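You operate a simulated robot arm through the tools that you are given. There is no shell and no other tool. Be economical: measure what you need, move in short steps, check, and stop when the job is done.

You are at the controls of a simulated two-armed robot. One attempt, no reset.

TASK
Take the dark grey rag from the middle of the table and lay it out flat on the right end of the table.
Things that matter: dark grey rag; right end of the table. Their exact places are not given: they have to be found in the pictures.

The check looks at the end state, three seconds after you hand in, the way a careful person would. Anything else that was tipped, shoved, dropped, spilled or broken makes it a failure.

THE ROBOT
Two 6-joint arms with two-finger grippers on one trunk, on a base that drives. Base frame: it is fixed to the floor where the robot stands at the start and does not move with it; the origin is under the middle of the robot, x ahead of it, y to its left, z up; the surface under the hand at the start is at about z = 0.88. Lengths are in m, angles in rad, forces in N, time in s.
The left shoulder is at the start at [0.03, 0.178, 0.963], the right one opposite. With the tool pointing down near the work surface each hand reaches from about 0.1 to 0.84 m from the robot's upright axis, wherever it stands, measured 20 degrees to its own side. Places, roughly: dark grey rag [0.7, 0.1, 0.9]; right end of the table [0.8, -0.9, 0.9]. Payload 2.54 kg a hand.
The TCP of each hand is the grasp point between the finger pads, 0.03 m short of the fingertips. In the tool frame z runs along the fingers and y along their closing line. The gripper opens to 0.116 m. The gripper's body begins 0.095 m behind the TCP.
Orientation is told as [roll, pitch, yaw] about the base's x, y, z axes, in that order, counted from this pose: with the fingers straight down and closing along the base's y, the tool's x points along the base's -x, its y along +y and its z along -z.

THE INTERFACE
- The arms move only by the tool apply_moves. It takes "left_increments", "right_increments" or both (then of equal length, played together; a hand with none holds still); each is a list of rows, each a list of 6 numbers: the shift along the tool's x, y, z in units of 300 mm (1.0 is 300 mm), then the turn, a rotation vector about the tool's x, y, z in units of 60 degrees (1.0 is 60 degrees). In form: [[x, y, z, ax, ay, az], ...]. A call has 1 to 12 rows; each row is the pose to reach, as a shift and turn from the pose commanded when the call began, along the tool's axes at that moment. "left_fingers" and "right_fingers" are, for a hand that has rows, the finger opening in m, from 0 to 0.116, set as the call begins (left out, the last holds). A call with a number of a shift or a turn outside -1 to 1 is refused whole. Each row takes 0.2 s and may step no farther than 0.05 m and 0.15 rad from the row before; otherwise, or with a gripper value out of range, the whole call is refused. Where a pose cannot be reached the arm comes as near as it can. A force on the tool above 40 N (or 10 N above the force at the start of the call, whichever is more), or a blocked arm, ends the call early, and 0.2 s more pass. Each finger travels about 0.153 m/s and halts on what it meets, pressing with about 40 N; the grip force reading is that of the motor and also rises with nothing between the fingers. The clock runs only during rows and for 0.2 s after the last one: add rows that repeat a pose to give the fingers time. The reply holds the time, the measured pose of the TCP, the force on the tool along the base axes, the opening and the grip force, in the units named above and with some noise, with the torque about the TCP (base axes, N m) and any sound that the robot's microphone picked up.
- Cameras (640 x 400 px; columns grow to the right, rows downward): "scene" is now at [0.0427, 0.005, 1.6769]; the picture's right is [0.05, -1.00, 0.00], its down [-0.82, -0.04, -0.57] and it looks along [0.57, 0.03, -0.82] (base axes); focal length 291 px, centre (320, 200). "left" rides on the left gripper at [0.069, 0.015, -0.122] in its tool frame; the picture's right is [-0.21, 0.98, 0.00], its down [-0.83, -0.18, -0.53] and it looks along [-0.52, -0.11, 0.85] (tool axes); focal length 251 px, centre (320, 200). "right" rides on the right gripper at [0.069, -0.015, -0.122] in its tool frame; the picture's right is [0.21, 0.98, 0.00], its down [-0.83, 0.18, -0.53] and it looks along [-0.52, 0.11, 0.85] (tool axes); focal length 251 px, centre (320, 200).
- snapshot(camera): a new picture of that camera. It takes no simulated time.
- raise_lower(by): slides the trunk up (or, below 0, down) by that many m; the arms and the scene camera ride with it, the base frame stays. It gives what a move gives, with no picture.
- steer(legs): drives the robot by 1 to 6 legs, each [ahead, left, turn to the left] in m, m and rad, along the robot's own axes; the way and the turn of a leg run together, so that a leg with both is an arc; at most 1.5 m and 3.142 rad a leg. The arms and the cameras ride along, it lands a little off, and it stops where it bumps. It gives what a move gives.
- head_to(pan, tilt): turns the head with the scene camera to pan (to the left, within 2.496 rad either way) and tilt (down, from -0.506 to 1.204), counted from straight ahead of the robot. It gives what a move gives.
- probe_pixels(camera, pixels): there is no depth. For up to 12 entries [column, row, z] of the newest picture of that camera ("zoom" is the newest enlarged one), the place [x, y] in the base frame at which the ray of that pixel passes the height z, good to about 0.003 m. It takes no simulated time.
- zoom(camera, box): a new picture of the part [left, top, right, bottom] of that camera's present view, enlarged. It takes no simulated time.
- close_job(): hands the job in; it is judged then, once.

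Keep the steps short. Do not move on a guess: measure, check each grasp and each placing, and mend mistakes. In all there are 80 turns and 62 pictures (those below and enlarged ones count). Leave the grippers open and the arms clear of the work at the hand-in unless told otherwise, and finish with a single line.

The tools are called after ">>>" by a JSON object that holds its "fn" and its "kwargs". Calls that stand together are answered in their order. apply_moves: Moves the arms, as the interface text tells. Its arguments: {"type":"object","properties":{"left_increments":{"type":"array"},"left_fingers":{"type":"number"},"right_increments":{"type":"array"},"right_fingers":{"type":"number"}},"required":[]} The other tools are called the same way: raise_lower (by) slides the trunk up or down; steer (legs) drives the base; head_to (pan, tilt) turns the head that bears the scene camera; snapshot (camera) takes a picture; probe_pixels (camera, pixels) gives the place at which the rays of pixels pass given heights; zoom (camera, box) takes an enlarged picture of a part of a camera's view; close_job () hands the job in.

At the start:

```text
t: 0.0
left_tool_pos: [0.4605, 0.3589, 1.0986]
left_orientation: [0.0, 0.001, 0.0]
left_contact_force: [-0.4, 0.5, -0.2]
left_ft_torque: [0.03, 0.0, 0.01]
left_opening: 0.116
left_finger_force: 0.0
right_tool_pos: [0.477, -0.1461, 1.0498]
right_orientation: [-0.001, 0.0, -0.002]
right_contact_force: [-0.5, 0.1, -0.7]
right_ft_torque: [-0.03, 0.01, 0.0]
right_opening: 0.116
right_finger_force: 0.1
trunk travel left (down, up): [-0.175, 0.365]
robot x, y, heading: [-0.0027, 0.0028, 0.001]
head pan, tilt: [0.052, 0.967]
```

scene: 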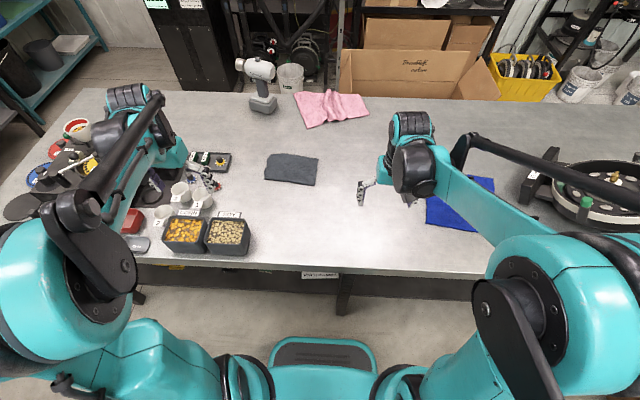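
right: 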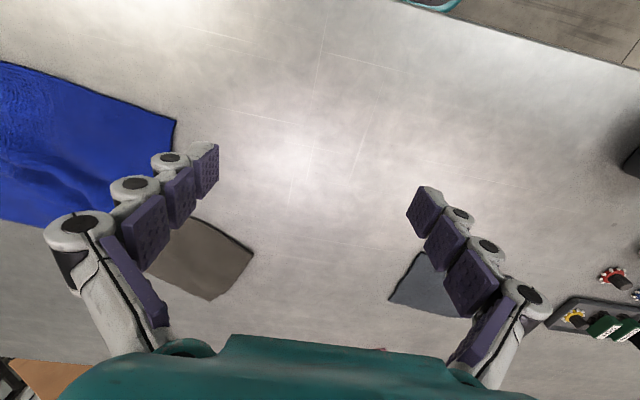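
left: 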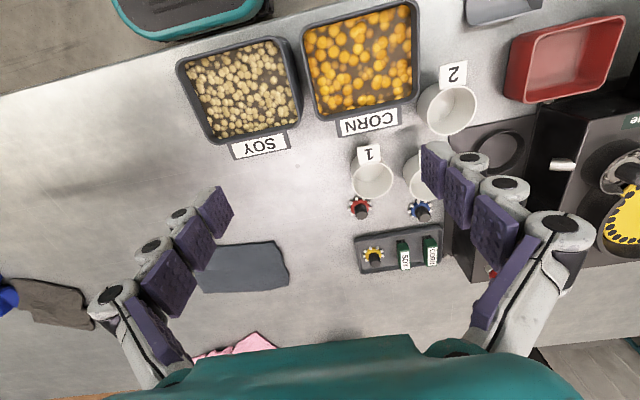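

I see a dark grey cloth near (291,169), and in the wrist views another brownish one by the blue cloth. I'll enlarge the rag and look to the right end.

>>> {"fn": "zoom", "kwargs": {"camera": "scene", "box": [220, 120, 380, 220]}}

>>> {"fn": "probe_pixels", "kwargs": {"camera": "scene", "pixels": [[271, 153, 0.885], [319, 157, 0.885], [315, 186, 0.885], [265, 180, 0.885], [425, 225, 0.885], [493, 178, 0.885], [530, 200, 0.885], [580, 215, 0.885], [635, 290, 0.885], [600, 103, 0.885]]}}

>>> {"fn": "head_to", "kwargs": {"pan": -0.75, "tilt": 0.8}}

>>> {"fn": "snapshot", "kwargs": {"camera": "scene"}}

```text
4.00 times, centred on (300, 170) of scene
```

zoom: 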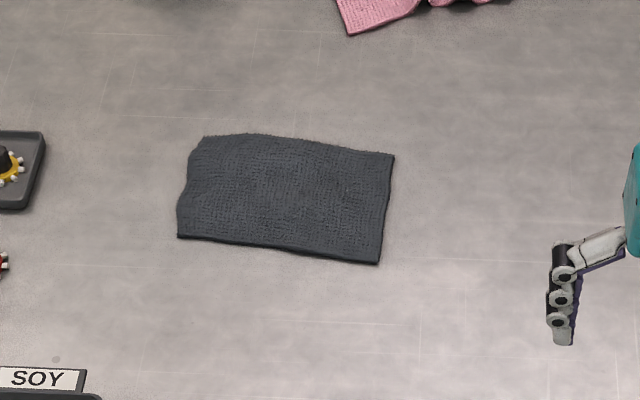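

```text
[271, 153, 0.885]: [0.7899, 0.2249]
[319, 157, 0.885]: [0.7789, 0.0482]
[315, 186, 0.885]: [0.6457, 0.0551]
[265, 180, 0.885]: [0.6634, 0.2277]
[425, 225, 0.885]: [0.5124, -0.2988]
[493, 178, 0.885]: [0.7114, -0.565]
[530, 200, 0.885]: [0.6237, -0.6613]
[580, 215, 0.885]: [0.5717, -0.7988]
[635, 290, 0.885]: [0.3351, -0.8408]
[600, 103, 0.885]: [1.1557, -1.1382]
```

```text
t: 1.1
left_tool_pos: [0.4609, 0.36, 1.0989]
left_orientation: [0.0, 0.001, 0.0]
left_contact_force: [0.1, 0.2, 0.8]
left_ft_torque: [-0.02, 0.01, 0.01]
left_opening: 0.1163
left_finger_force: 0.1
right_tool_pos: [0.4765, -0.1449, 1.0502]
right_orientation: [0.001, 0.0, 0.0]
right_contact_force: [-0.4, 0.7, -0.2]
right_ft_torque: [0.0, 0.02, 0.02]
right_opening: 0.1161
right_finger_force: 0.0
trunk travel left (down, up): [-0.175, 0.365]
robot x, y, heading: [-0.0004, -0.0042, 0.002]
head pan, tilt: [-0.75, 0.799]
```

```text
57 pictures are left
```

scene: 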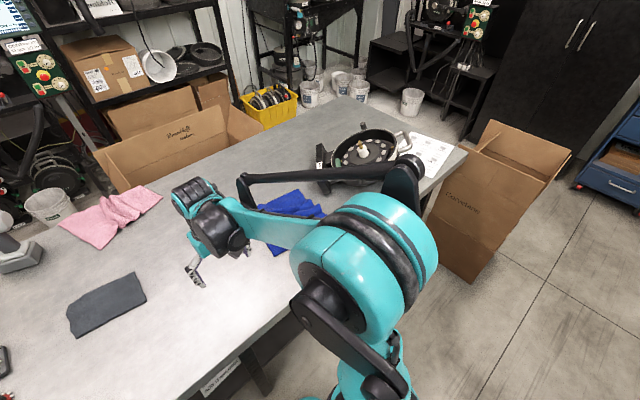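

The right end shows a round machine and a white sheet; the arm hides part of it. I measure these and look closer.

>>> {"fn": "probe_pixels", "kwargs": {"camera": "scene", "pixels": [[467, 150, 0.885], [341, 97, 0.885], [410, 133, 0.885], [455, 147, 0.885], [432, 178, 0.885], [318, 190, 0.885], [333, 145, 0.885], [300, 190, 0.885], [390, 130, 0.885], [325, 215, 0.885], [265, 200, 0.885], [285, 255, 0.885]]}}

>>> {"fn": "zoom", "kwargs": {"camera": "scene", "box": [230, 80, 490, 242]}}

```text
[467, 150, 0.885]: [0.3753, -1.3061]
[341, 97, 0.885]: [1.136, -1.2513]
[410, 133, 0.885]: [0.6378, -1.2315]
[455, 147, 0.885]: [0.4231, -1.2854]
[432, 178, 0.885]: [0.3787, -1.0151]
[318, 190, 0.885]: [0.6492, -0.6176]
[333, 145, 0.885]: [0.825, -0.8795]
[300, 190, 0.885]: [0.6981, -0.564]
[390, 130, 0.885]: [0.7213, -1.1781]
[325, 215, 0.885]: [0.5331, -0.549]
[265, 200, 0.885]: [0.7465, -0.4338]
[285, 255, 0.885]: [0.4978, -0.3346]
```

```text
2.46 times, centred on (360, 161) of scene
```

zoom: 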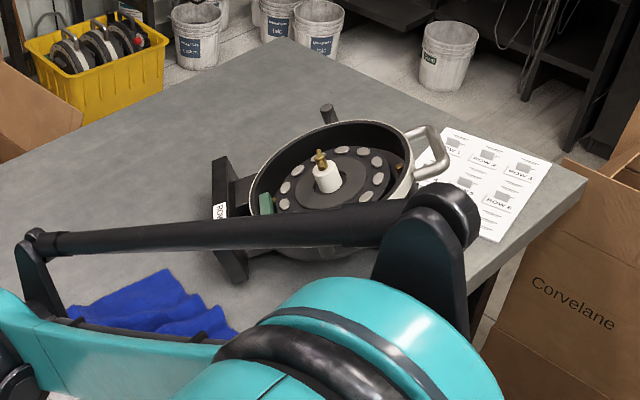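

Table spans about x 0.37–1.13 and ends at y≈-1.3, with the machine in its middle. I lift both hands: the right one toward the right end to view free spots, the left one over the rag to see its layering.

>>> {"fn": "apply_moves", "kwargs": {"left_increments": [[-0.05, -0.084, -0.021, 0, 0, 0], [-0.1, -0.168, -0.042, 0, 0, 0], [-0.15, -0.25, -0.064, 0, 0, 0], [-0.2, -0.335, -0.085, 0, 0, 0], [-0.25, -0.42, -0.106, 0, 0, 0], [-0.3, -0.5, -0.127, 0, 0, 0], [-0.35, -0.586, -0.15, 0, 0, 0], [-0.4, -0.67, -0.17, 0, 0, 0]], "right_increments": [[0.03, -0.12, -0.06, 0, 0, 0], [0.06, -0.25, -0.12, 0, 0, 0], [0.1, -0.37, -0.18, 0, 0, 0], [0.13, -0.5, -0.25, 0, 0, 0], [0.17, -0.62, -0.31, 0, 0, 0], [0.2, -0.75, -0.37, 0, 0, 0], [0.23, -0.87, -0.43, 0, 0, 0], [0.27, -1.0, -0.5, 0, 0, 0]]}}

>>> {"fn": "snapshot", "kwargs": {"camera": "right"}}

>>> {"fn": "snapshot", "kwargs": {"camera": "left"}}

```text
t: 2.9
left_tool_pos: [0.5788, 0.1572, 1.1516]
left_orientation: [0.002, -0.001, -0.001]
left_contact_force: [0.4, 0.0, -0.9]
left_ft_torque: [0.06, -0.01, 0.02]
left_opening: 0.1158
left_finger_force: 0.1
right_tool_pos: [0.3967, -0.4499, 1.2003]
right_orientation: [0.001, -0.001, 0.0]
right_contact_force: [-0.2, -0.5, 0.0]
right_ft_torque: [0.06, 0.01, 0.01]
right_opening: 0.1161
right_finger_force: 0.0
trunk travel left (down, up): [-0.175, 0.365]
robot x, y, heading: [-0.0013, -0.0038, -0.001]
head pan, tilt: [-0.75, 0.799]
```

```text
55 pictures are left
```

right: 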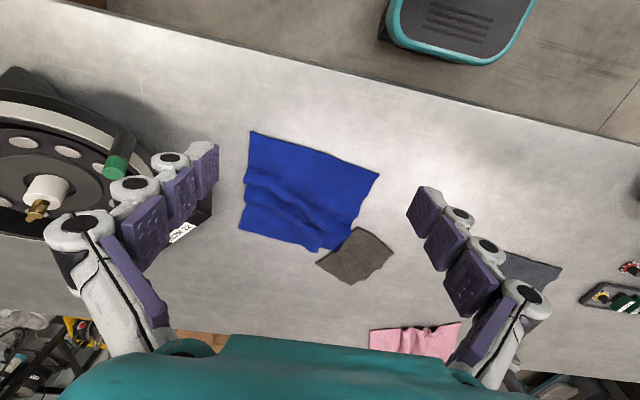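

```text
54 pictures are left
```

left: 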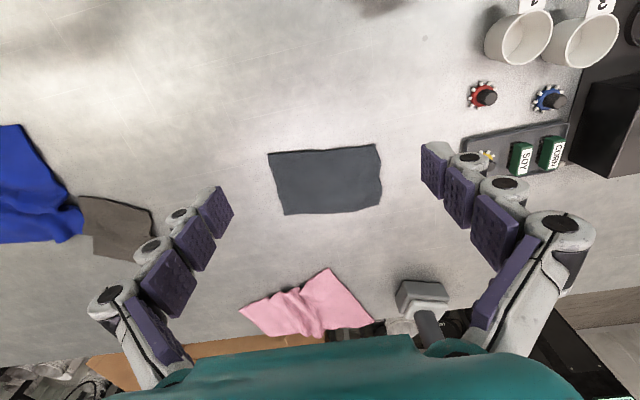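

The rag is flat with four corners; the blue cloth and a brown one lie between. I measure the free areas at the right end.

>>> {"fn": "probe_pixels", "kwargs": {"camera": "right", "pixels": [[250, 132, 0.88], [240, 228, 0.88], [130, 130, 0.88], [155, 160, 0.88], [210, 215, 0.88], [180, 240, 0.88], [40, 75, 0.88], [100, 20, 0.88], [380, 175, 0.88], [355, 285, 0.88], [330, 250, 0.88], [200, 40, 0.88]]}}

>>> {"fn": "probe_pixels", "kwargs": {"camera": "left", "pixels": [[267, 153, 0.882], [378, 145, 0.882], [381, 207, 0.882], [285, 215, 0.882], [465, 150, 0.882], [480, 175, 0.882], [330, 268, 0.882], [152, 212, 0.882], [78, 200, 0.882]]}}

>>> {"fn": "snapshot", "kwargs": {"camera": "scene"}}

```text
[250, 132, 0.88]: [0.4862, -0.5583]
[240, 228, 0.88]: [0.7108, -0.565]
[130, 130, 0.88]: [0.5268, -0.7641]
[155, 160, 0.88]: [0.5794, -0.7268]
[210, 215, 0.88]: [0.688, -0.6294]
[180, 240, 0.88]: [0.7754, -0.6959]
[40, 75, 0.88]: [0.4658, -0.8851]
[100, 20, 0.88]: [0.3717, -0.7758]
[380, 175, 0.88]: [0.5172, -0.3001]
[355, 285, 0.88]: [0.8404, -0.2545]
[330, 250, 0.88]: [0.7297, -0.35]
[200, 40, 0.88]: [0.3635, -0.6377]
```

```text
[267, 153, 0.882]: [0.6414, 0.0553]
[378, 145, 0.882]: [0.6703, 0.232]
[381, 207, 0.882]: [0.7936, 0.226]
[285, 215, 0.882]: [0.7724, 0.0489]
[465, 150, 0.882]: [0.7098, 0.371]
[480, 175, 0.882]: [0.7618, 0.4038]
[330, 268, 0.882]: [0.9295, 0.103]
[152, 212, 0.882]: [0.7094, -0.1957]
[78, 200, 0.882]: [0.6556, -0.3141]
```

```text
53 pictures are left
```

scene: 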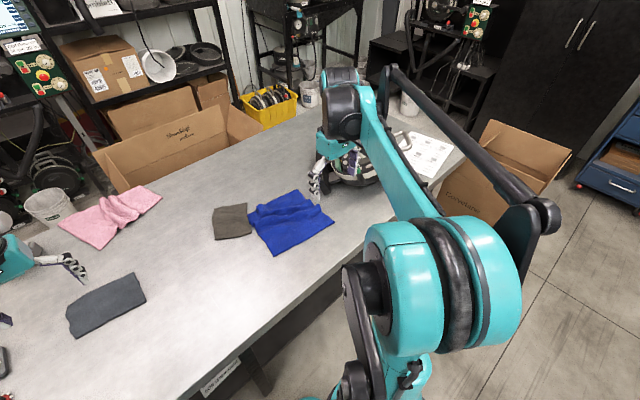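

Free right-end spots: a far strip behind the machine (x≈0.85–1.1, y≈-0.65…-1.2). Reach needs the robot closer to the table, so I look down at the base front versus the table edge.

>>> {"fn": "head_to", "kwargs": {"pan": 0, "tilt": 1.2}}

>>> {"fn": "snapshot", "kwargs": {"camera": "scene"}}

>>> {"fn": "probe_pixels", "kwargs": {"camera": "right", "pixels": [[410, 45, 0.3], [500, 60, 0.3], [410, 45, 0.5], [400, 5, 0.3], [400, 5, 0.5]]}}

```text
t: 4.0
left_tool_pos: [0.5795, 0.1585, 1.1519]
left_orientation: [-0.001, -0.001, 0.001]
left_contact_force: [0.4, -0.2, -0.3]
left_ft_torque: [0.01, -0.02, 0.02]
left_opening: 0.1161
left_finger_force: 0.1
right_tool_pos: [0.3974, -0.4465, 1.2003]
right_orientation: [-0.001, -0.002, 0.0]
right_contact_force: [0.2, -0.2, 0.1]
right_ft_torque: [0.0, -0.03, 0.01]
right_opening: 0.1161
right_finger_force: 0.0
trunk travel left (down, up): [-0.175, 0.365]
robot x, y, heading: [-0.005, -0.0005, 0.001]
head pan, tilt: [0.0, 1.201]
```

```text
52 pictures are left
```

scene: 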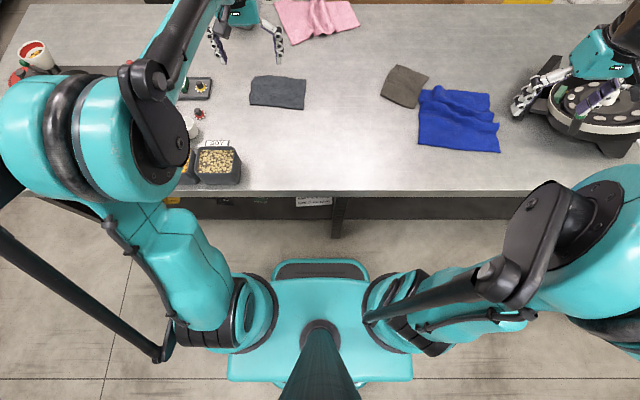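

```text
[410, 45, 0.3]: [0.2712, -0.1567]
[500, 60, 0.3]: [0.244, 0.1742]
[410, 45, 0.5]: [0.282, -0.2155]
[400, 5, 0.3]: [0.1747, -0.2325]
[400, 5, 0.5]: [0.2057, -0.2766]
```

Base front sits at x≈0.27, table edge at 0.365, so I can later move ~0.08 m closer. Rag corners: near (0.641,0.055),(0.670,0.232), far (0.794,0.226),(0.772,0.049). Plan: pinch the near edge at both corners, fingers closing across the edge. First half of the turning, with the hands brought nearer.

>>> {"fn": "apply_moves", "kwargs": {"left_increments": [[-0.0375, 0.02, 0.02, 0, 0, 0.125], [-0.075, 0.04, 0.04, 0, 0, 0.25], [-0.1125, 0.06, 0.06, 0, 0, 0.375], [-0.15, 0.08, 0.08, 0, 0, 0.5], [-0.1875, 0.1, 0.1, 0, 0, 0.625], [-0.225, 0.12, 0.12, 0, 0, 0.75], [-0.2625, 0.14, 0.14, 0, 0, 0.875], [-0.3, 0.167, 0.167, 0, 0, 1.0]], "right_increments": [[-0.08375, 0.125, 0.041, 0, 0, -0.125], [-0.1675, 0.25, 0.082, 0, 0, -0.25], [-0.251, 0.375, 0.124, 0, 0, -0.375], [-0.335, 0.5, 0.165, 0, 0, -0.5], [-0.419, 0.625, 0.206, 0, 0, -0.625], [-0.5025, 0.75, 0.2475, 0, 0, -0.75], [-0.586, 0.875, 0.289, 0, 0, -0.875], [-0.67, 1.0, 0.33, 0, 0, -1.0]], "left_fingers": 0.06, "right_fingers": 0.06}}

```text
t: 5.8
left_tool_pos: [0.6706, 0.2085, 1.0994]
left_orientation: [-0.002, 0.001, -1.049]
left_contact_force: [0.1, 0.5, 0.2]
left_ft_torque: [-0.07, 0.07, 0.01]
left_opening: 0.06
left_finger_force: 0.1
right_tool_pos: [0.6001, -0.1449, 1.0997]
right_orientation: [-0.001, 0.002, 1.049]
right_contact_force: [0.8, -0.9, -0.3]
right_ft_torque: [-0.01, 0.05, 0.0]
right_opening: 0.0601
right_finger_force: 0.0
trunk travel left (down, up): [-0.175, 0.365]
robot x, y, heading: [-0.0034, 0.0019, -0.003]
head pan, tilt: [0.0, 1.201]
```

Both turned well. Now the rest of the turn, hovering over the grasp points at z≈1.0.

>>> {"fn": "apply_moves", "kwargs": {"left_increments": [[0, 0, 0.056, 0, 0, 0.108], [0, 0, 0.111, 0, 0, 0.217], [0, 0, 0.167, 0, 0, 0.325], [0, 0, 0.222, 0, 0, 0.433], [0, 0, 0.278, 0, 0, 0.542], [0, 0, 0.333, 0, 0, 0.65]], "right_increments": [[-0.126, 0.038, 0.056, 0, 0, -0.058], [-0.251, 0.075, 0.111, 0, 0, -0.117], [-0.377, 0.113, 0.167, 0, 0, -0.175], [-0.503, 0.151, 0.222, 0, 0, -0.233], [-0.628, 0.188, 0.278, 0, 0, -0.292], [-0.754, 0.226, 0.333, 0, 0, -0.35]]}}

>>> {"fn": "snapshot", "kwargs": {"camera": "left"}}

>>> {"fn": "snapshot", "kwargs": {"camera": "right"}}

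>>> {"fn": "zoom", "kwargs": {"camera": "scene", "box": [200, 20, 440, 170]}}

```text
t: 7.2
left_tool_pos: [0.6711, 0.2099, 0.9989]
left_orientation: [0.0, -0.002, -1.73]
left_contact_force: [-0.8, 0.5, -1.2]
left_ft_torque: [-0.02, -0.01, 0.04]
left_opening: 0.0598
left_finger_force: 0.1
right_tool_pos: [0.6516, 0.0833, 1.0026]
right_orientation: [0.002, 0.002, 1.414]
right_contact_force: [0.0, -0.2, 0.3]
right_ft_torque: [-0.04, 0.01, 0.0]
right_opening: 0.0599
right_finger_force: 0.1
trunk travel left (down, up): [-0.175, 0.365]
robot x, y, heading: [-0.0011, 0.001, 0.0]
head pan, tilt: [0.0, 1.201]
```

```text
51 pictures are left
```

left: 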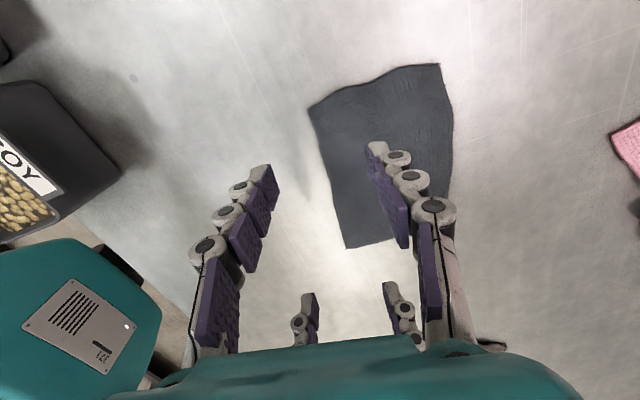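

```text
50 pictures are left
```

right: 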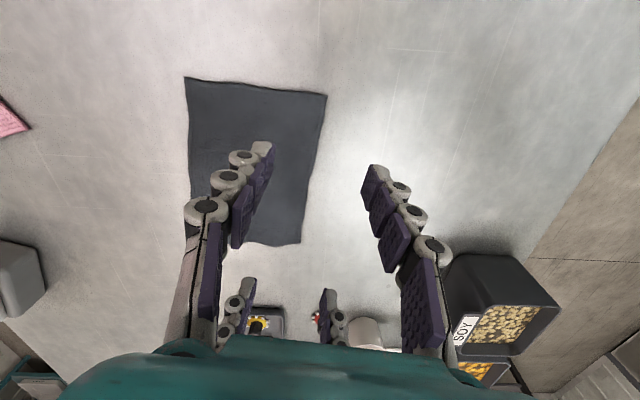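

```text
2.67 times, centred on (320, 95) of scene
```

zoom: 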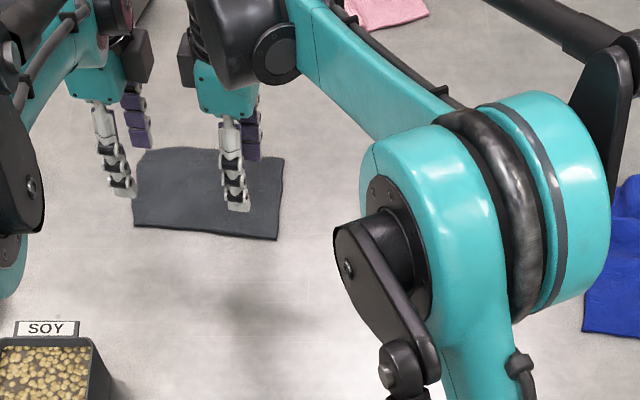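

Hands are clear of each other. I check the near edge relative to the hands.

>>> {"fn": "probe_pixels", "kwargs": {"camera": "left", "pixels": [[308, 107, 0.882], [345, 247, 0.882], [325, 170, 0.882]]}}

>>> {"fn": "probe_pixels", "kwargs": {"camera": "right", "pixels": [[326, 95, 0.882], [300, 243, 0.882], [314, 170, 0.882], [185, 78, 0.882]]}}

```text
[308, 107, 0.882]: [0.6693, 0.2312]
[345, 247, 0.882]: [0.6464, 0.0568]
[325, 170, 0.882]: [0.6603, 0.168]
```

```text
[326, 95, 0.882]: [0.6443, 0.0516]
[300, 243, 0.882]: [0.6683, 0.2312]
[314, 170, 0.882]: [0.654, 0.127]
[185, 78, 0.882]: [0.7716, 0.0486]
```

Edge is confirmed. I shift 7 mm further onto the rag and lower to z≈0.914, just above contact.

>>> {"fn": "apply_moves", "kwargs": {"left_increments": [[0, 0.023, 0.1, 0, 0, 0], [0, 0.023, 0.2, 0, 0, 0], [0, 0.023, 0.283, 0, 0, 0]], "right_increments": [[0, -0.025, 0.1, 0, 0, 0], [0, -0.025, 0.2, 0, 0, 0], [0, -0.025, 0.293, 0, 0, 0]]}}

>>> {"fn": "snapshot", "kwargs": {"camera": "left"}}

```text
t: 8.0
left_tool_pos: [0.6787, 0.2084, 0.9144]
left_orientation: [-0.002, -0.001, -1.727]
left_contact_force: [0.1, 0.2, -0.2]
left_ft_torque: [-0.02, 0.03, 0.02]
left_opening: 0.0599
left_finger_force: 0.0
right_tool_pos: [0.6582, 0.084, 0.9145]
right_orientation: [0.002, 0.0, 1.414]
right_contact_force: [-0.4, 0.5, 0.1]
right_ft_torque: [0.0, 0.01, -0.04]
right_opening: 0.0599
right_finger_force: 0.1
trunk travel left (down, up): [-0.175, 0.365]
robot x, y, heading: [0.0011, -0.0013, 0.002]
head pan, tilt: [0.0, 1.201]
```

```text
48 pictures are left
```

left: 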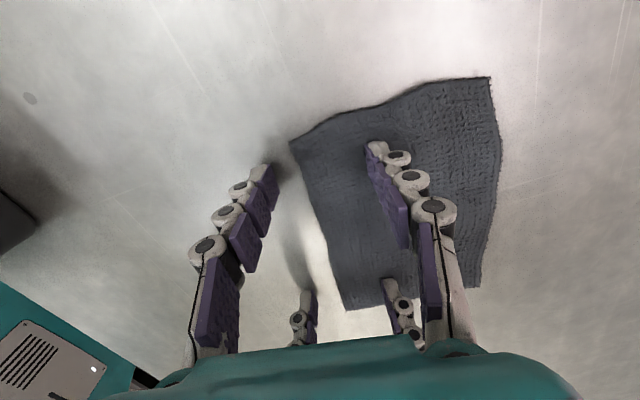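

Good: one finger outside, one on the rag. Lower a few mm to touch, watching force.

>>> {"fn": "apply_moves", "kwargs": {"left_increments": [[0, 0, 0.008, 0, 0, 0], [0, 0, 0.015, 0, 0, 0]], "right_increments": [[0, 0, 0.008, 0, 0, 0], [0, 0, 0.015, 0, 0, 0]]}}

```text
t: 8.6
left_tool_pos: [0.6772, 0.2072, 0.9104]
left_orientation: [0.001, -0.001, -1.728]
left_contact_force: [0.0, -0.9, 4.5]
left_ft_torque: [-0.04, -0.19, 0.02]
left_opening: 0.0609
left_finger_force: 0.5
right_tool_pos: [0.6567, 0.0821, 0.9112]
right_orientation: [0.0, 0.0, 1.414]
right_contact_force: [-0.6, 0.9, 7.2]
right_ft_torque: [-0.03, -0.25, -0.02]
right_opening: 0.0617
right_finger_force: 1.2
trunk travel left (down, up): [-0.175, 0.365]
robot x, y, heading: [0.0004, -0.0025, -0.001]
head pan, tilt: [0.0, 1.201]
```

Light contact (4–7 N). Now close both hands with repeated rows.

>>> {"fn": "apply_moves", "kwargs": {"left_increments": [[0, 0, 0, 0, 0, 0], [0, 0, 0, 0, 0, 0], [0, 0, 0, 0, 0, 0], [0, 0, 0, 0, 0, 0]], "right_increments": [[0, 0, 0, 0, 0, 0], [0, 0, 0, 0, 0, 0], [0, 0, 0, 0, 0, 0], [0, 0, 0, 0, 0, 0]], "left_fingers": 0, "right_fingers": 0}}

>>> {"fn": "snapshot", "kwargs": {"camera": "left"}}

>>> {"fn": "snapshot", "kwargs": {"camera": "right"}}

```text
t: 9.6
left_tool_pos: [0.6772, 0.2056, 0.912]
left_orientation: [0.0, -0.001, -1.728]
left_contact_force: [-0.6, -1.9, 8.7]
left_ft_torque: [0.02, -0.04, 0.0]
left_opening: 0.0049
left_finger_force: 33.2
right_tool_pos: [0.6572, 0.0823, 0.9116]
right_orientation: [-0.002, -0.001, 1.415]
right_contact_force: [0.4, -1.7, 12.3]
right_ft_torque: [0.02, -0.12, -0.04]
right_opening: 0.0044
right_finger_force: 32.9
trunk travel left (down, up): [-0.175, 0.365]
robot x, y, heading: [-0.0047, -0.0008, -0.006]
head pan, tilt: [0.0, 1.201]
```

```text
47 pictures are left
```

left: 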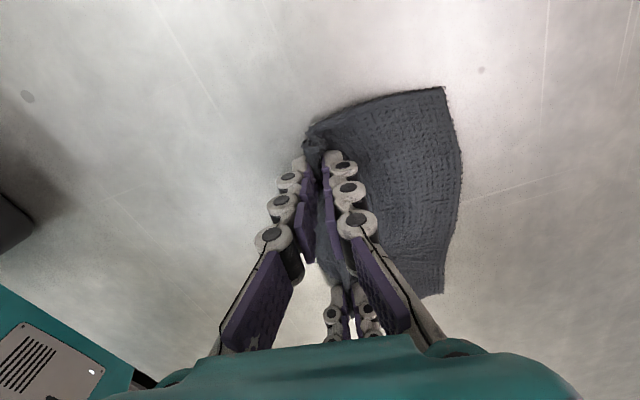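

```text
46 pictures are left
```

right: 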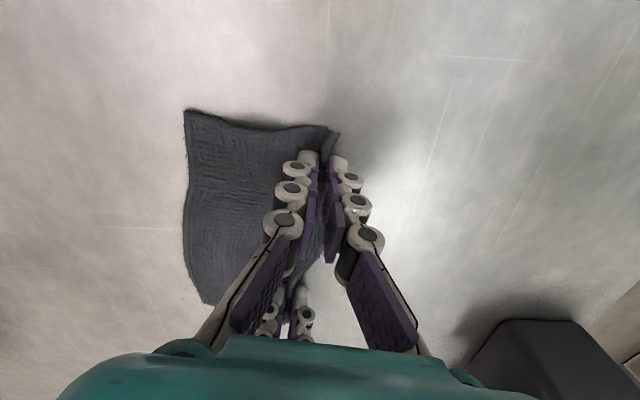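

Cloth is held in both hands (openings 4–5 mm). Lift straight up 0.25 m together.

>>> {"fn": "apply_moves", "kwargs": {"left_increments": [[0, 0, -0.07, 0, 0, 0], [0, 0, -0.2, 0, 0, 0], [0, 0, -0.35, 0, 0, 0], [0, 0, -0.5, 0, 0, 0], [0, 0, -0.65, 0, 0, 0], [0, 0, -0.8, 0, 0, 0], [0, 0, -0.85, 0, 0, 0]], "right_increments": [[0, 0, -0.07, 0, 0, 0], [0, 0, -0.2, 0, 0, 0], [0, 0, -0.35, 0, 0, 0], [0, 0, -0.5, 0, 0, 0], [0, 0, -0.65, 0, 0, 0], [0, 0, -0.8, 0, 0, 0], [0, 0, -0.85, 0, 0, 0]]}}

>>> {"fn": "snapshot", "kwargs": {"camera": "left"}}

>>> {"fn": "snapshot", "kwargs": {"camera": "scene"}}

```text
t: 11.2
left_tool_pos: [0.6783, 0.2083, 1.1644]
left_orientation: [0.0, -0.001, -1.727]
left_contact_force: [-0.2, -0.5, 0.3]
left_ft_torque: [0.0, 0.0, 0.02]
left_opening: 0.0045
left_finger_force: 33.6
right_tool_pos: [0.6565, 0.0837, 1.1646]
right_orientation: [-0.001, -0.001, 1.412]
right_contact_force: [0.5, 0.5, -0.4]
right_ft_torque: [-0.01, -0.05, -0.02]
right_opening: 0.0044
right_finger_force: 33.1
trunk travel left (down, up): [-0.175, 0.365]
robot x, y, heading: [0.0026, -0.0003, -0.001]
head pan, tilt: [0.0, 1.201]
```

```text
45 pictures are left
```

left: 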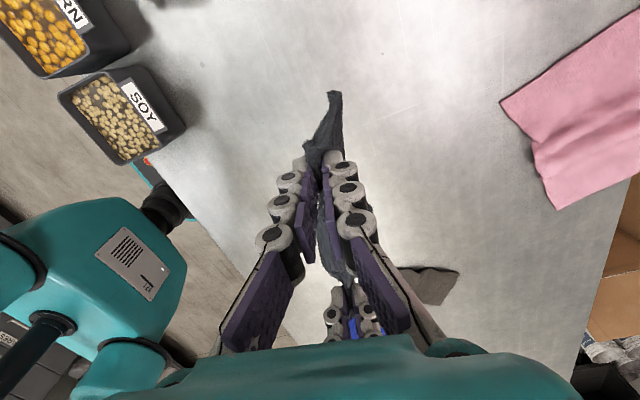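

```text
44 pictures are left
```

scene: 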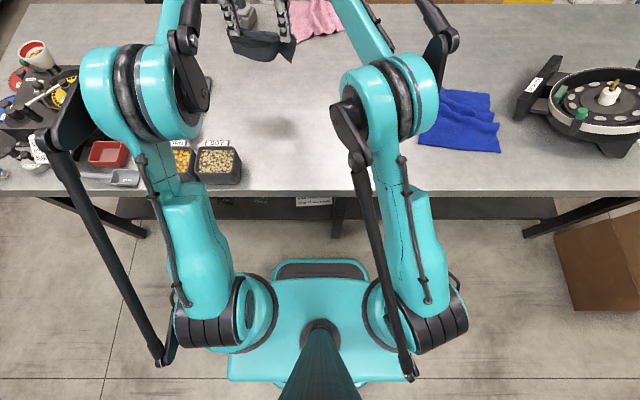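

Lifted and hanging cleanly. Before driving I check the carton on the floor at right and the machine height (columns 575/565; machine rim).

>>> {"fn": "probe_pixels", "kwargs": {"camera": "scene", "pixels": [[575, 310, 0.0], [553, 232, 0.5], [553, 232, 0.7], [640, 200, 0.7], [575, 310, 0.3], [575, 180, 0.1], [525, 235, 0.0], [335, 237, 0.0]]}}

>>> {"fn": "head_to", "kwargs": {"pan": -0.9, "tilt": 0.85}}

>>> {"fn": "snapshot", "kwargs": {"camera": "scene"}}

```text
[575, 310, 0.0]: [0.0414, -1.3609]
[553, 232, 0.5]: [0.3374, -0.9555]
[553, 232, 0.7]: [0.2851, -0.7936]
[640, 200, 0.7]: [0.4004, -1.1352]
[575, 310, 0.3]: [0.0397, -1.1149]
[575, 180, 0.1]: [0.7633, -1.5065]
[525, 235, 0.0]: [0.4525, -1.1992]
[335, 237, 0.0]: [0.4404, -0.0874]
```

```text
t: 12.4
left_tool_pos: [0.6764, 0.2085, 1.165]
left_orientation: [0.0, -0.001, -1.729]
left_contact_force: [-0.7, 0.4, 0.5]
left_ft_torque: [-0.01, -0.01, 0.03]
left_opening: 0.0047
left_finger_force: 33.3
right_tool_pos: [0.6566, 0.0839, 1.1641]
right_orientation: [-0.001, 0.001, 1.413]
right_contact_force: [-0.4, -0.6, -0.3]
right_ft_torque: [-0.03, -0.05, 0.01]
right_opening: 0.0043
right_finger_force: 33.3
trunk travel left (down, up): [-0.175, 0.365]
robot x, y, heading: [-0.0013, -0.0025, -0.004]
head pan, tilt: [-0.901, 0.85]
```

```text
43 pictures are left
```

scene: 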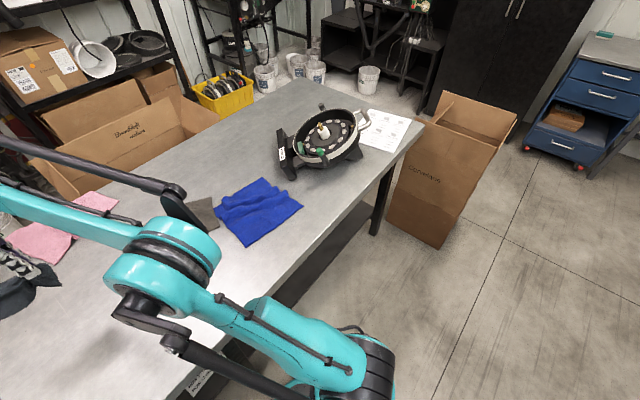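

Clear view now. I measure the machine, the free far strip, and the carton's footprint.

>>> {"fn": "probe_pixels", "kwargs": {"camera": "scene", "pixels": [[388, 220, 0.0], [440, 247, 0.0], [283, 130, 0.88], [290, 178, 0.88], [322, 105, 0.88], [362, 150, 0.88], [330, 165, 0.88], [366, 110, 0.88], [300, 82, 0.88], [225, 122, 0.88], [262, 180, 0.88], [358, 148, 0.88]]}}

>>> {"fn": "zoom", "kwargs": {"camera": "scene", "box": [200, 70, 440, 220]}}

```text
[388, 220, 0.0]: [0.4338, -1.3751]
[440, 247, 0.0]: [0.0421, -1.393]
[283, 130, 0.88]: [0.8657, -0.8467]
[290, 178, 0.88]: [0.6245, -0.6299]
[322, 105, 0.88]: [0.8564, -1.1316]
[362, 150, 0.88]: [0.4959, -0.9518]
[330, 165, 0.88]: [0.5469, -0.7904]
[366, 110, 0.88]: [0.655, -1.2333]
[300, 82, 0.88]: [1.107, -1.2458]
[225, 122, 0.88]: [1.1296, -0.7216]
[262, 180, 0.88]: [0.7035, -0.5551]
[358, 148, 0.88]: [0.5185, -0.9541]
```

```text
2.67 times, centred on (320, 145) of scene
```

zoom: 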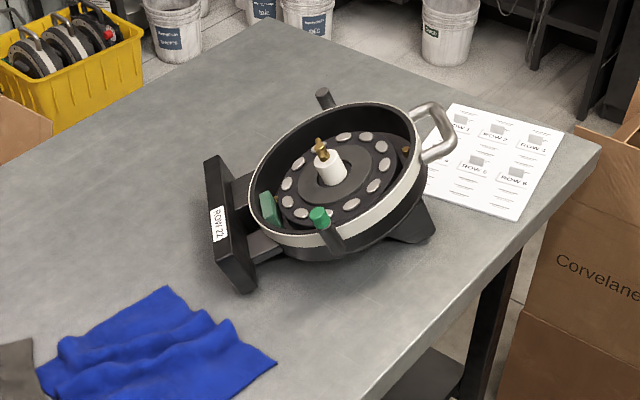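

Far strip x>0.88, y −0.65…−1.2 is free and the carton starts at y≈-1.37. I raise the trunk 0.2 m so the cloth clears the machine, then drive 0.9 m to the right.

>>> {"fn": "raise_lower", "kwargs": {"by": 0.2}}

>>> {"fn": "steer", "kwargs": {"legs": [[0, -0.9, 0]]}}

>>> {"fn": "head_to", "kwargs": {"pan": 0, "tilt": 0.95}}

>>> {"fn": "snapshot", "kwargs": {"camera": "scene"}}

```text
t: 14.6
left_tool_pos: [0.6783, 0.2087, 1.364]
left_orientation: [0.001, 0.0, -1.728]
left_contact_force: [0.1, 0.0, 0.7]
left_ft_torque: [0.01, -0.01, -0.02]
left_opening: 0.0046
left_finger_force: 33.0
right_tool_pos: [0.6577, 0.0831, 1.3632]
right_orientation: [0.0, -0.001, 1.413]
right_contact_force: [0.5, -0.3, -0.5]
right_ft_torque: [-0.04, -0.04, 0.03]
right_opening: 0.0042
right_finger_force: 33.3
trunk travel left (down, up): [-0.375, 0.165]
robot x, y, heading: [0.0022, -0.0035, 0.002]
head pan, tilt: [-0.901, 0.85]
```

```text
t: 19.3
left_tool_pos: [0.6752, -0.6925, 1.3628]
left_orientation: [0.0, 0.001, -1.739]
left_contact_force: [-0.2, 0.1, -0.4]
left_ft_torque: [0.02, -0.01, -0.01]
left_opening: 0.0047
left_finger_force: 33.4
right_tool_pos: [0.6527, -0.8183, 1.3643]
right_orientation: [-0.002, -0.002, 1.402]
right_contact_force: [0.0, -0.5, -0.1]
right_ft_torque: [0.0, -0.04, 0.03]
right_opening: 0.0042
right_finger_force: 33.2
trunk travel left (down, up): [-0.375, 0.165]
robot x, y, heading: [-0.005, -0.8908, -0.01]
head pan, tilt: [-0.901, 0.85]
```

```text
t: 20.5
left_tool_pos: [0.6761, -0.692, 1.3642]
left_orientation: [0.0, 0.001, -1.741]
left_contact_force: [0.0, -0.6, -0.7]
left_ft_torque: [0.02, 0.02, 0.03]
left_opening: 0.0046
left_finger_force: 33.6
right_tool_pos: [0.652, -0.8174, 1.3638]
right_orientation: [-0.002, 0.0, 1.4]
right_contact_force: [0.0, 0.3, 0.0]
right_ft_torque: [0.01, -0.02, 0.02]
right_opening: 0.0045
right_finger_force: 33.7
trunk travel left (down, up): [-0.375, 0.165]
robot x, y, heading: [-0.0113, -0.8907, -0.012]
head pan, tilt: [0.0, 0.949]
```

```text
41 pictures are left
```

scene: 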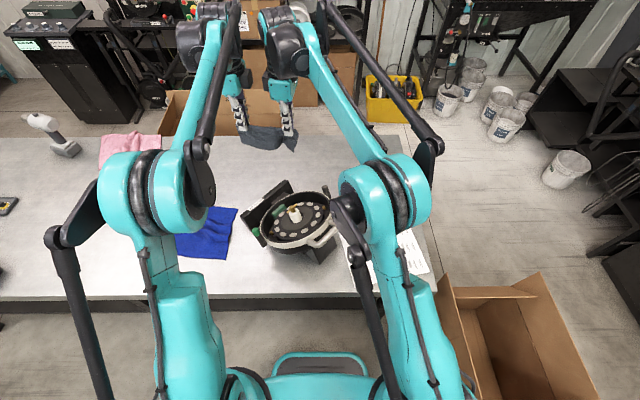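

Cloth still held. I measure the area behind the machine from this frontal view.

>>> {"fn": "probe_pixels", "kwargs": {"camera": "scene", "pixels": [[286, 181, 0.88], [293, 192, 0.88], [330, 190, 0.88], [250, 135, 0.88], [350, 135, 0.88], [405, 140, 0.88], [437, 280, 0.88], [300, 192, 0.98], [330, 290, 0.88], [277, 370, 0.3], [370, 365, 0.3], [247, 228, 0.88]]}}

>>> {"fn": "zoom", "kwargs": {"camera": "scene", "box": [160, 100, 440, 275]}}

```text
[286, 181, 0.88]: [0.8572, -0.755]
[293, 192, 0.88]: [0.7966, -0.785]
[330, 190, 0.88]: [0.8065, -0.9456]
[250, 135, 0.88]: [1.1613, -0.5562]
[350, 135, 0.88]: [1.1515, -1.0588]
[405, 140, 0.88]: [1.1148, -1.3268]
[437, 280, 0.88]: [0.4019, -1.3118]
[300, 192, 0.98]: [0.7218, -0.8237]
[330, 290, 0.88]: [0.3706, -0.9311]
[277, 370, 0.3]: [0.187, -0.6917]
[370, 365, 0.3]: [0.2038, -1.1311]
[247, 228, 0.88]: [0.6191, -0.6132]
```

```text
2.29 times, centred on (300, 188) of scene
```

zoom: 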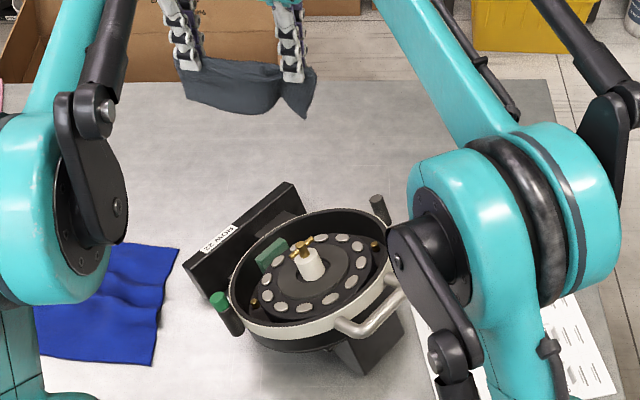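

Machine's far side ends by x≈0.86. I drive 0.09 m ahead (base front stays short of the table edge).

>>> {"fn": "steer", "kwargs": {"legs": [[0.1, 0, 0.01]]}}

>>> {"fn": "head_to", "kwargs": {"pan": 0, "tilt": 1.2}}

>>> {"fn": "snapshot", "kwargs": {"camera": "scene"}}

```text
t: 21.7
left_tool_pos: [0.7727, -0.6862, 1.3644]
left_orientation: [-0.001, 0.0, -1.729]
left_contact_force: [-0.3, -0.2, 0.8]
left_ft_torque: [0.0, 0.02, 0.02]
left_opening: 0.0044
left_finger_force: 33.7
right_tool_pos: [0.7505, -0.8121, 1.3622]
right_orientation: [0.0, -0.001, 1.412]
right_contact_force: [-0.5, 1.1, -0.4]
right_ft_torque: [-0.01, -0.01, 0.0]
right_opening: 0.0043
right_finger_force: 33.5
trunk travel left (down, up): [-0.375, 0.165]
robot x, y, heading: [0.0902, -0.8912, -0.001]
head pan, tilt: [0.0, 0.949]
```

```text
t: 22.4
left_tool_pos: [0.772, -0.6862, 1.3636]
left_orientation: [-0.001, 0.0, -1.73]
left_contact_force: [0.0, -0.7, -0.2]
left_ft_torque: [0.0, 0.0, 0.01]
left_opening: 0.0044
left_finger_force: 33.5
right_tool_pos: [0.7505, -0.812, 1.3645]
right_orientation: [-0.001, 0.0, 1.412]
right_contact_force: [0.2, 0.6, -0.4]
right_ft_torque: [-0.04, -0.07, 0.02]
right_opening: 0.0045
right_finger_force: 33.4
trunk travel left (down, up): [-0.375, 0.165]
robot x, y, heading: [0.0923, -0.8905, -0.004]
head pan, tilt: [0.0, 1.201]
```

```text
39 pictures are left
```

scene: 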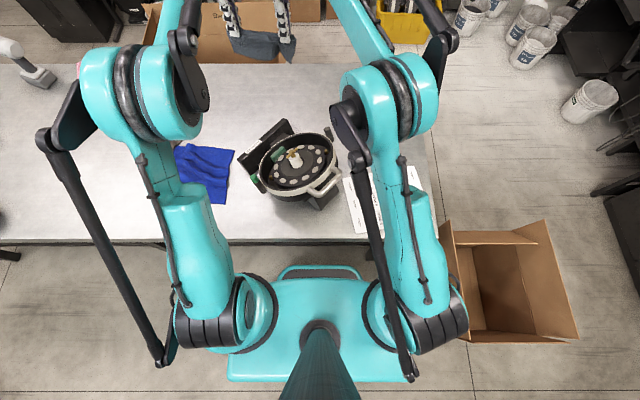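

>>> {"fn": "probe_pixels", "kwargs": {"camera": "scene", "pixels": [[320, 266, 0.3], [320, 266, 0.15], [320, 266, 0.5], [320, 242, 0.88], [320, 280, 0.3], [290, 130, 0.88], [300, 135, 0.95], [330, 132, 0.95]]}}

>>> {"fn": "zoom", "kwargs": {"camera": "scene", "box": [200, 210, 440, 360]}}

```text
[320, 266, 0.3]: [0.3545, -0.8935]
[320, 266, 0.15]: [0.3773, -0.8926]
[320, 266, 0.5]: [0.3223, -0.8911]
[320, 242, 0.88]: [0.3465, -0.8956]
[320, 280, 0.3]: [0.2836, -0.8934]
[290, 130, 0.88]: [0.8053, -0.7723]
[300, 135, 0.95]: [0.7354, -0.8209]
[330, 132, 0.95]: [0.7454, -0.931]
```

```text
2.67 times, centred on (320, 285) of scene
```

zoom: 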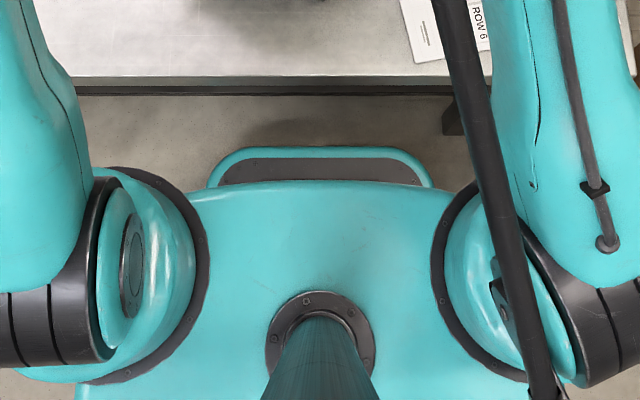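

Base is as near as I want. Now both hands together: +0.15 m forward and −0.13 m right at this height.

>>> {"fn": "apply_moves", "kwargs": {"left_increments": [[-0.07, 0.112, 0, 0, 0, 0], [-0.14, 0.225, 0, 0, 0, 0], [-0.209, 0.337, 0, 0, 0, 0], [-0.279, 0.45, 0, 0, 0, 0], [-0.349, 0.562, 0, 0, 0, 0]], "right_increments": [[0.07, -0.112, 0, 0, 0, 0], [0.14, -0.225, 0, 0, 0, 0], [0.209, -0.337, 0, 0, 0, 0], [0.279, -0.45, 0, 0, 0, 0], [0.349, -0.562, 0, 0, 0, 0]]}}

```text
t: 23.7
left_tool_pos: [0.8477, -0.7873, 1.3472]
left_orientation: [0.003, -0.012, -1.739]
left_contact_force: [-0.5, -15.8, -1.3]
left_ft_torque: [-0.39, 0.0, 0.08]
left_opening: 0.0045
left_finger_force: 33.3
left hand out of reach, approached as far as the arm can: row 3, 4, 5
right_tool_pos: [0.8404, -0.9438, 1.3398]
right_orientation: [0.002, -0.016, 1.418]
right_contact_force: [0.7, 16.1, 2.3]
right_ft_torque: [0.49, -0.02, 0.04]
right_opening: 0.0035
right_finger_force: 32.6
right hand out of reach, approached as far as the arm can: row 3, 4, 5
trunk travel left (down, up): [-0.375, 0.165]
robot x, y, heading: [0.0918, -0.8956, -0.002]
head pan, tilt: [0.0, 1.201]
stopped in row 5 (left hand): the force on the tool passed its limit at 43 N (the readings are from after the stop); the commanded pose is now the measured one
```

Out of reach at this height; the hands drifted apart and tensioned the cloth (16 N). I bring them back to their spacing, slightly back and 0.1 m down, then check the grip.

>>> {"fn": "apply_moves", "kwargs": {"left_increments": [[-0.054, -0.018, 0.02, 0, 0, 0], [-0.054, -0.018, 0.15, 0, 0, 0], [-0.054, -0.018, 0.28, 0, 0, 0], [-0.054, -0.018, 0.333, 0, 0, 0]], "right_increments": [[-0.043, 0.074, 0.0, 0, 0, 0], [-0.043, 0.074, 0.13, 0, 0, 0], [-0.043, 0.074, 0.26, 0, 0, 0], [-0.043, 0.074, 0.309, 0, 0, 0]]}}

>>> {"fn": "snapshot", "kwargs": {"camera": "scene"}}

>>> {"fn": "snapshot", "kwargs": {"camera": "left"}}

>>> {"fn": "snapshot", "kwargs": {"camera": "right"}}

```text
t: 24.7
left_tool_pos: [0.8652, -0.803, 1.2593]
left_orientation: [0.0, -0.01, -1.737]
left_contact_force: [-0.7, 0.1, 0.4]
left_ft_torque: [-0.04, 0.02, -0.01]
left_opening: 0.0046
left_finger_force: 33.1
left hand out of reach, approached as far as the arm can: row 3, 4
right_tool_pos: [0.8199, -0.9286, 1.2458]
right_orientation: [0.001, -0.01, 1.416]
right_contact_force: [0.9, -0.4, 0.2]
right_ft_torque: [-0.02, 0.06, -0.01]
right_opening: 0.0051
right_finger_force: 37.4
trunk travel left (down, up): [-0.375, 0.165]
robot x, y, heading: [0.093, -0.8974, -0.003]
head pan, tilt: [0.0, 1.201]
```

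```text
37 pictures are left
```

scene: 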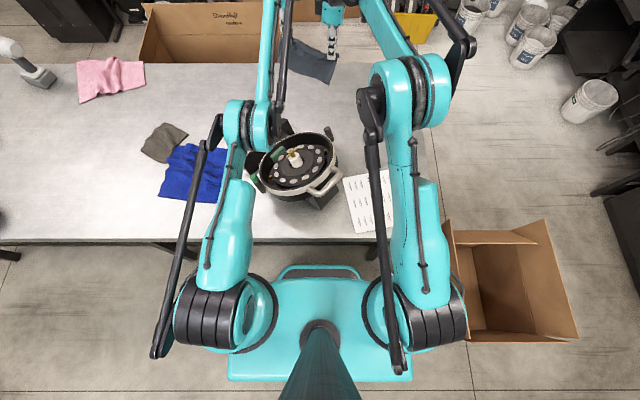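

```text
36 pictures are left
```

left: 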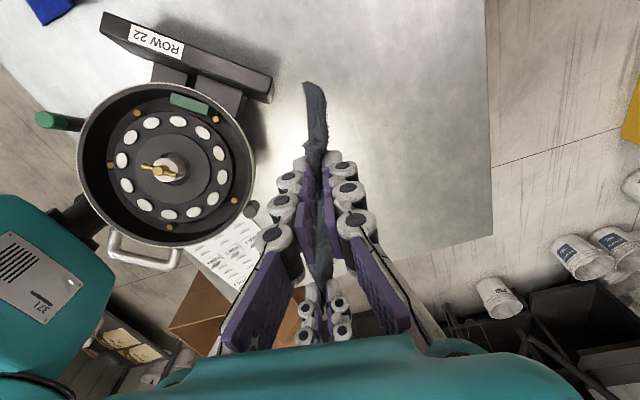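

```text
35 pictures are left
```

right: 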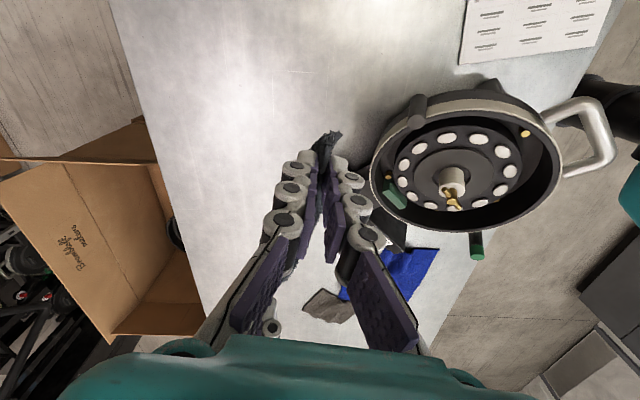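

Grip still good; both hands clear of the machine. At lower height the reach grows, so I go down to z≈1.15 and then slightly forward.

>>> {"fn": "apply_moves", "kwargs": {"left_increments": [[0, 0, 0.12, 0, 0, 0], [0, 0.02, 0.24, 0, 0, 0], [0.01, 0.05, 0.364, 0, 0, 0], [0.02, 0.081, 0.364, 0, 0, 0]], "right_increments": [[-0.01, -0.05, 0.1, 0, 0, 0], [-0.02, -0.1, 0.2, 0, 0, 0], [-0.03, -0.13, 0.319, 0, 0, 0], [-0.032, -0.164, 0.319, 0, 0, 0]]}}

>>> {"fn": "snapshot", "kwargs": {"camera": "left"}}

```text
t: 25.7
left_tool_pos: [0.8911, -0.8044, 1.1484]
left_orientation: [0.004, -0.008, -1.736]
left_contact_force: [-1.2, 0.0, 0.4]
left_ft_torque: [0.04, 0.01, 0.04]
left_opening: 0.0047
left_finger_force: 33.7
left hand out of reach, approached as far as the arm can: row 1, 2
right_tool_pos: [0.8725, -0.9256, 1.1506]
right_orientation: [0.0, -0.009, 1.417]
right_contact_force: [-0.1, -0.1, -1.3]
right_ft_torque: [0.01, 0.0, -0.02]
right_opening: 0.0054
right_finger_force: 35.1
trunk travel left (down, up): [-0.375, 0.165]
robot x, y, heading: [0.0915, -0.8946, 0.001]
head pan, tilt: [0.0, 1.201]
```

```text
34 pictures are left
```

left: 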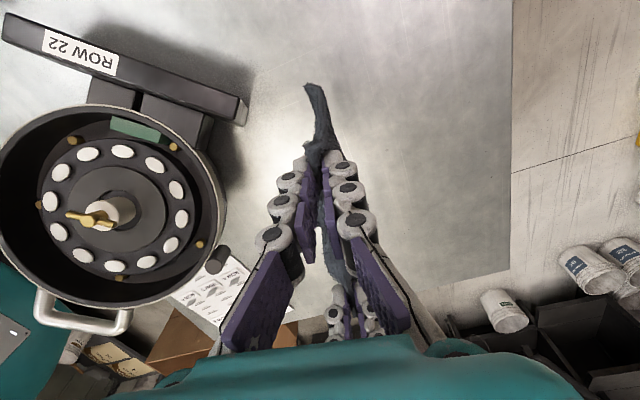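

Measure the machine's far edges from here.

>>> {"fn": "probe_pixels", "kwargs": {"camera": "left", "pixels": [[250, 110, 0.88], [250, 110, 0.94], [226, 190, 0.95], [228, 250, 0.92], [512, 130, 0.88], [485, 272, 0.88], [305, 85, 1.05]]}}

```text
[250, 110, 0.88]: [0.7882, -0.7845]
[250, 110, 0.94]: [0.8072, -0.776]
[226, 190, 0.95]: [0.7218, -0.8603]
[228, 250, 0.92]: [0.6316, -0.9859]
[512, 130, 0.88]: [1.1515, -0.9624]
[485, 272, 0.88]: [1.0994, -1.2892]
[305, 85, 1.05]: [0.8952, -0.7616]
```

Machine's far extent is x≈0.81, so I'll end with the near edge at x≈0.87. Lower to z≈1.03 then 0.05 m forward for free-edge touchdown.

>>> {"fn": "apply_moves", "kwargs": {"left_increments": [[0, 0, 0.13, 0, 0, 0], [0, 0, 0.26, 0, 0, 0], [0.009, 0.055, 0.39, 0, 0, 0], [0.018, 0.11, 0.4, 0, 0, 0], [0.027, 0.164, 0.4, 0, 0, 0]], "right_increments": [[0, 0, 0.13, 0, 0, 0], [0, 0, 0.26, 0, 0, 0], [-0.009, -0.055, 0.39, 0, 0, 0], [-0.018, -0.11, 0.4, 0, 0, 0], [-0.026, -0.165, 0.4, 0, 0, 0]]}}

>>> {"fn": "snapshot", "kwargs": {"camera": "left"}}

>>> {"fn": "snapshot", "kwargs": {"camera": "scene"}}

```text
t: 26.9
left_tool_pos: [0.8897, -0.7968, 1.0424]
left_orientation: [0.003, -0.008, -1.736]
left_contact_force: [0.6, -0.2, -0.1]
left_ft_torque: [-0.03, 0.06, -0.02]
left_opening: 0.0045
left_finger_force: 33.2
left hand out of reach, approached as far as the arm can: row 3, 4, 5
right_tool_pos: [0.8799, -0.929, 1.0398]
right_orientation: [0.0, -0.007, 1.418]
right_contact_force: [1.3, 0.3, -1.3]
right_ft_torque: [-0.01, 0.0, -0.03]
right_opening: 0.0042
right_finger_force: 31.8
right hand out of reach, approached as far as the arm can: row 3, 4, 5
trunk travel left (down, up): [-0.375, 0.165]
robot x, y, heading: [0.0929, -0.8973, -0.0]
head pan, tilt: [0.0, 1.201]
```

```text
33 pictures are left
```

left: 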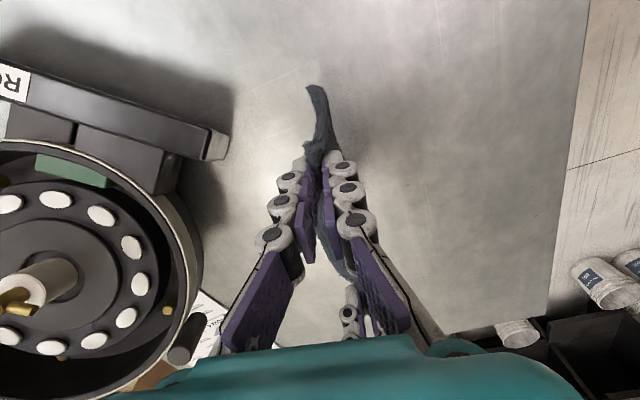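

```text
32 pictures are left
```

scene: 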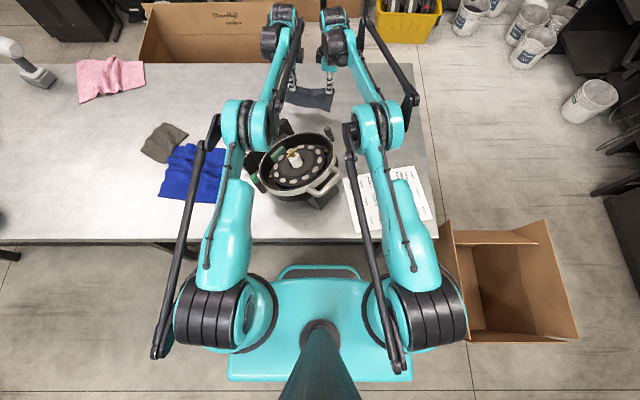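

Reach ends at 0.80 m ahead. The floor ahead of the bumper is visibly clear under the table (to x≈0.5), so I drive 0.08 m closer, carrying the cloth forward to x≈0.96.

>>> {"fn": "steer", "kwargs": {"legs": [[0.08, 0, 0]]}}

>>> {"fn": "snapshot", "kwargs": {"camera": "scene"}}

```text
t: 28.0
left_tool_pos: [0.9707, -0.7961, 1.042]
left_orientation: [0.002, -0.01, -1.735]
left_contact_force: [0.0, -0.3, -0.2]
left_ft_torque: [0.0, 0.07, 0.0]
left_opening: 0.0047
left_finger_force: 33.2
right_tool_pos: [0.9611, -0.9281, 1.0381]
right_orientation: [0.002, -0.007, 1.42]
right_contact_force: [0.3, -0.5, 0.2]
right_ft_torque: [0.04, 0.07, 0.02]
right_opening: 0.0033
right_finger_force: 30.6
trunk travel left (down, up): [-0.375, 0.165]
robot x, y, heading: [0.1747, -0.8926, 0.0]
head pan, tilt: [0.0, 1.201]
```

```text
31 pictures are left
```

scene: 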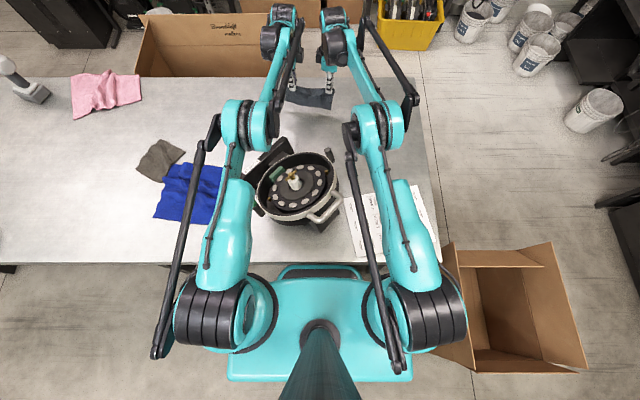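

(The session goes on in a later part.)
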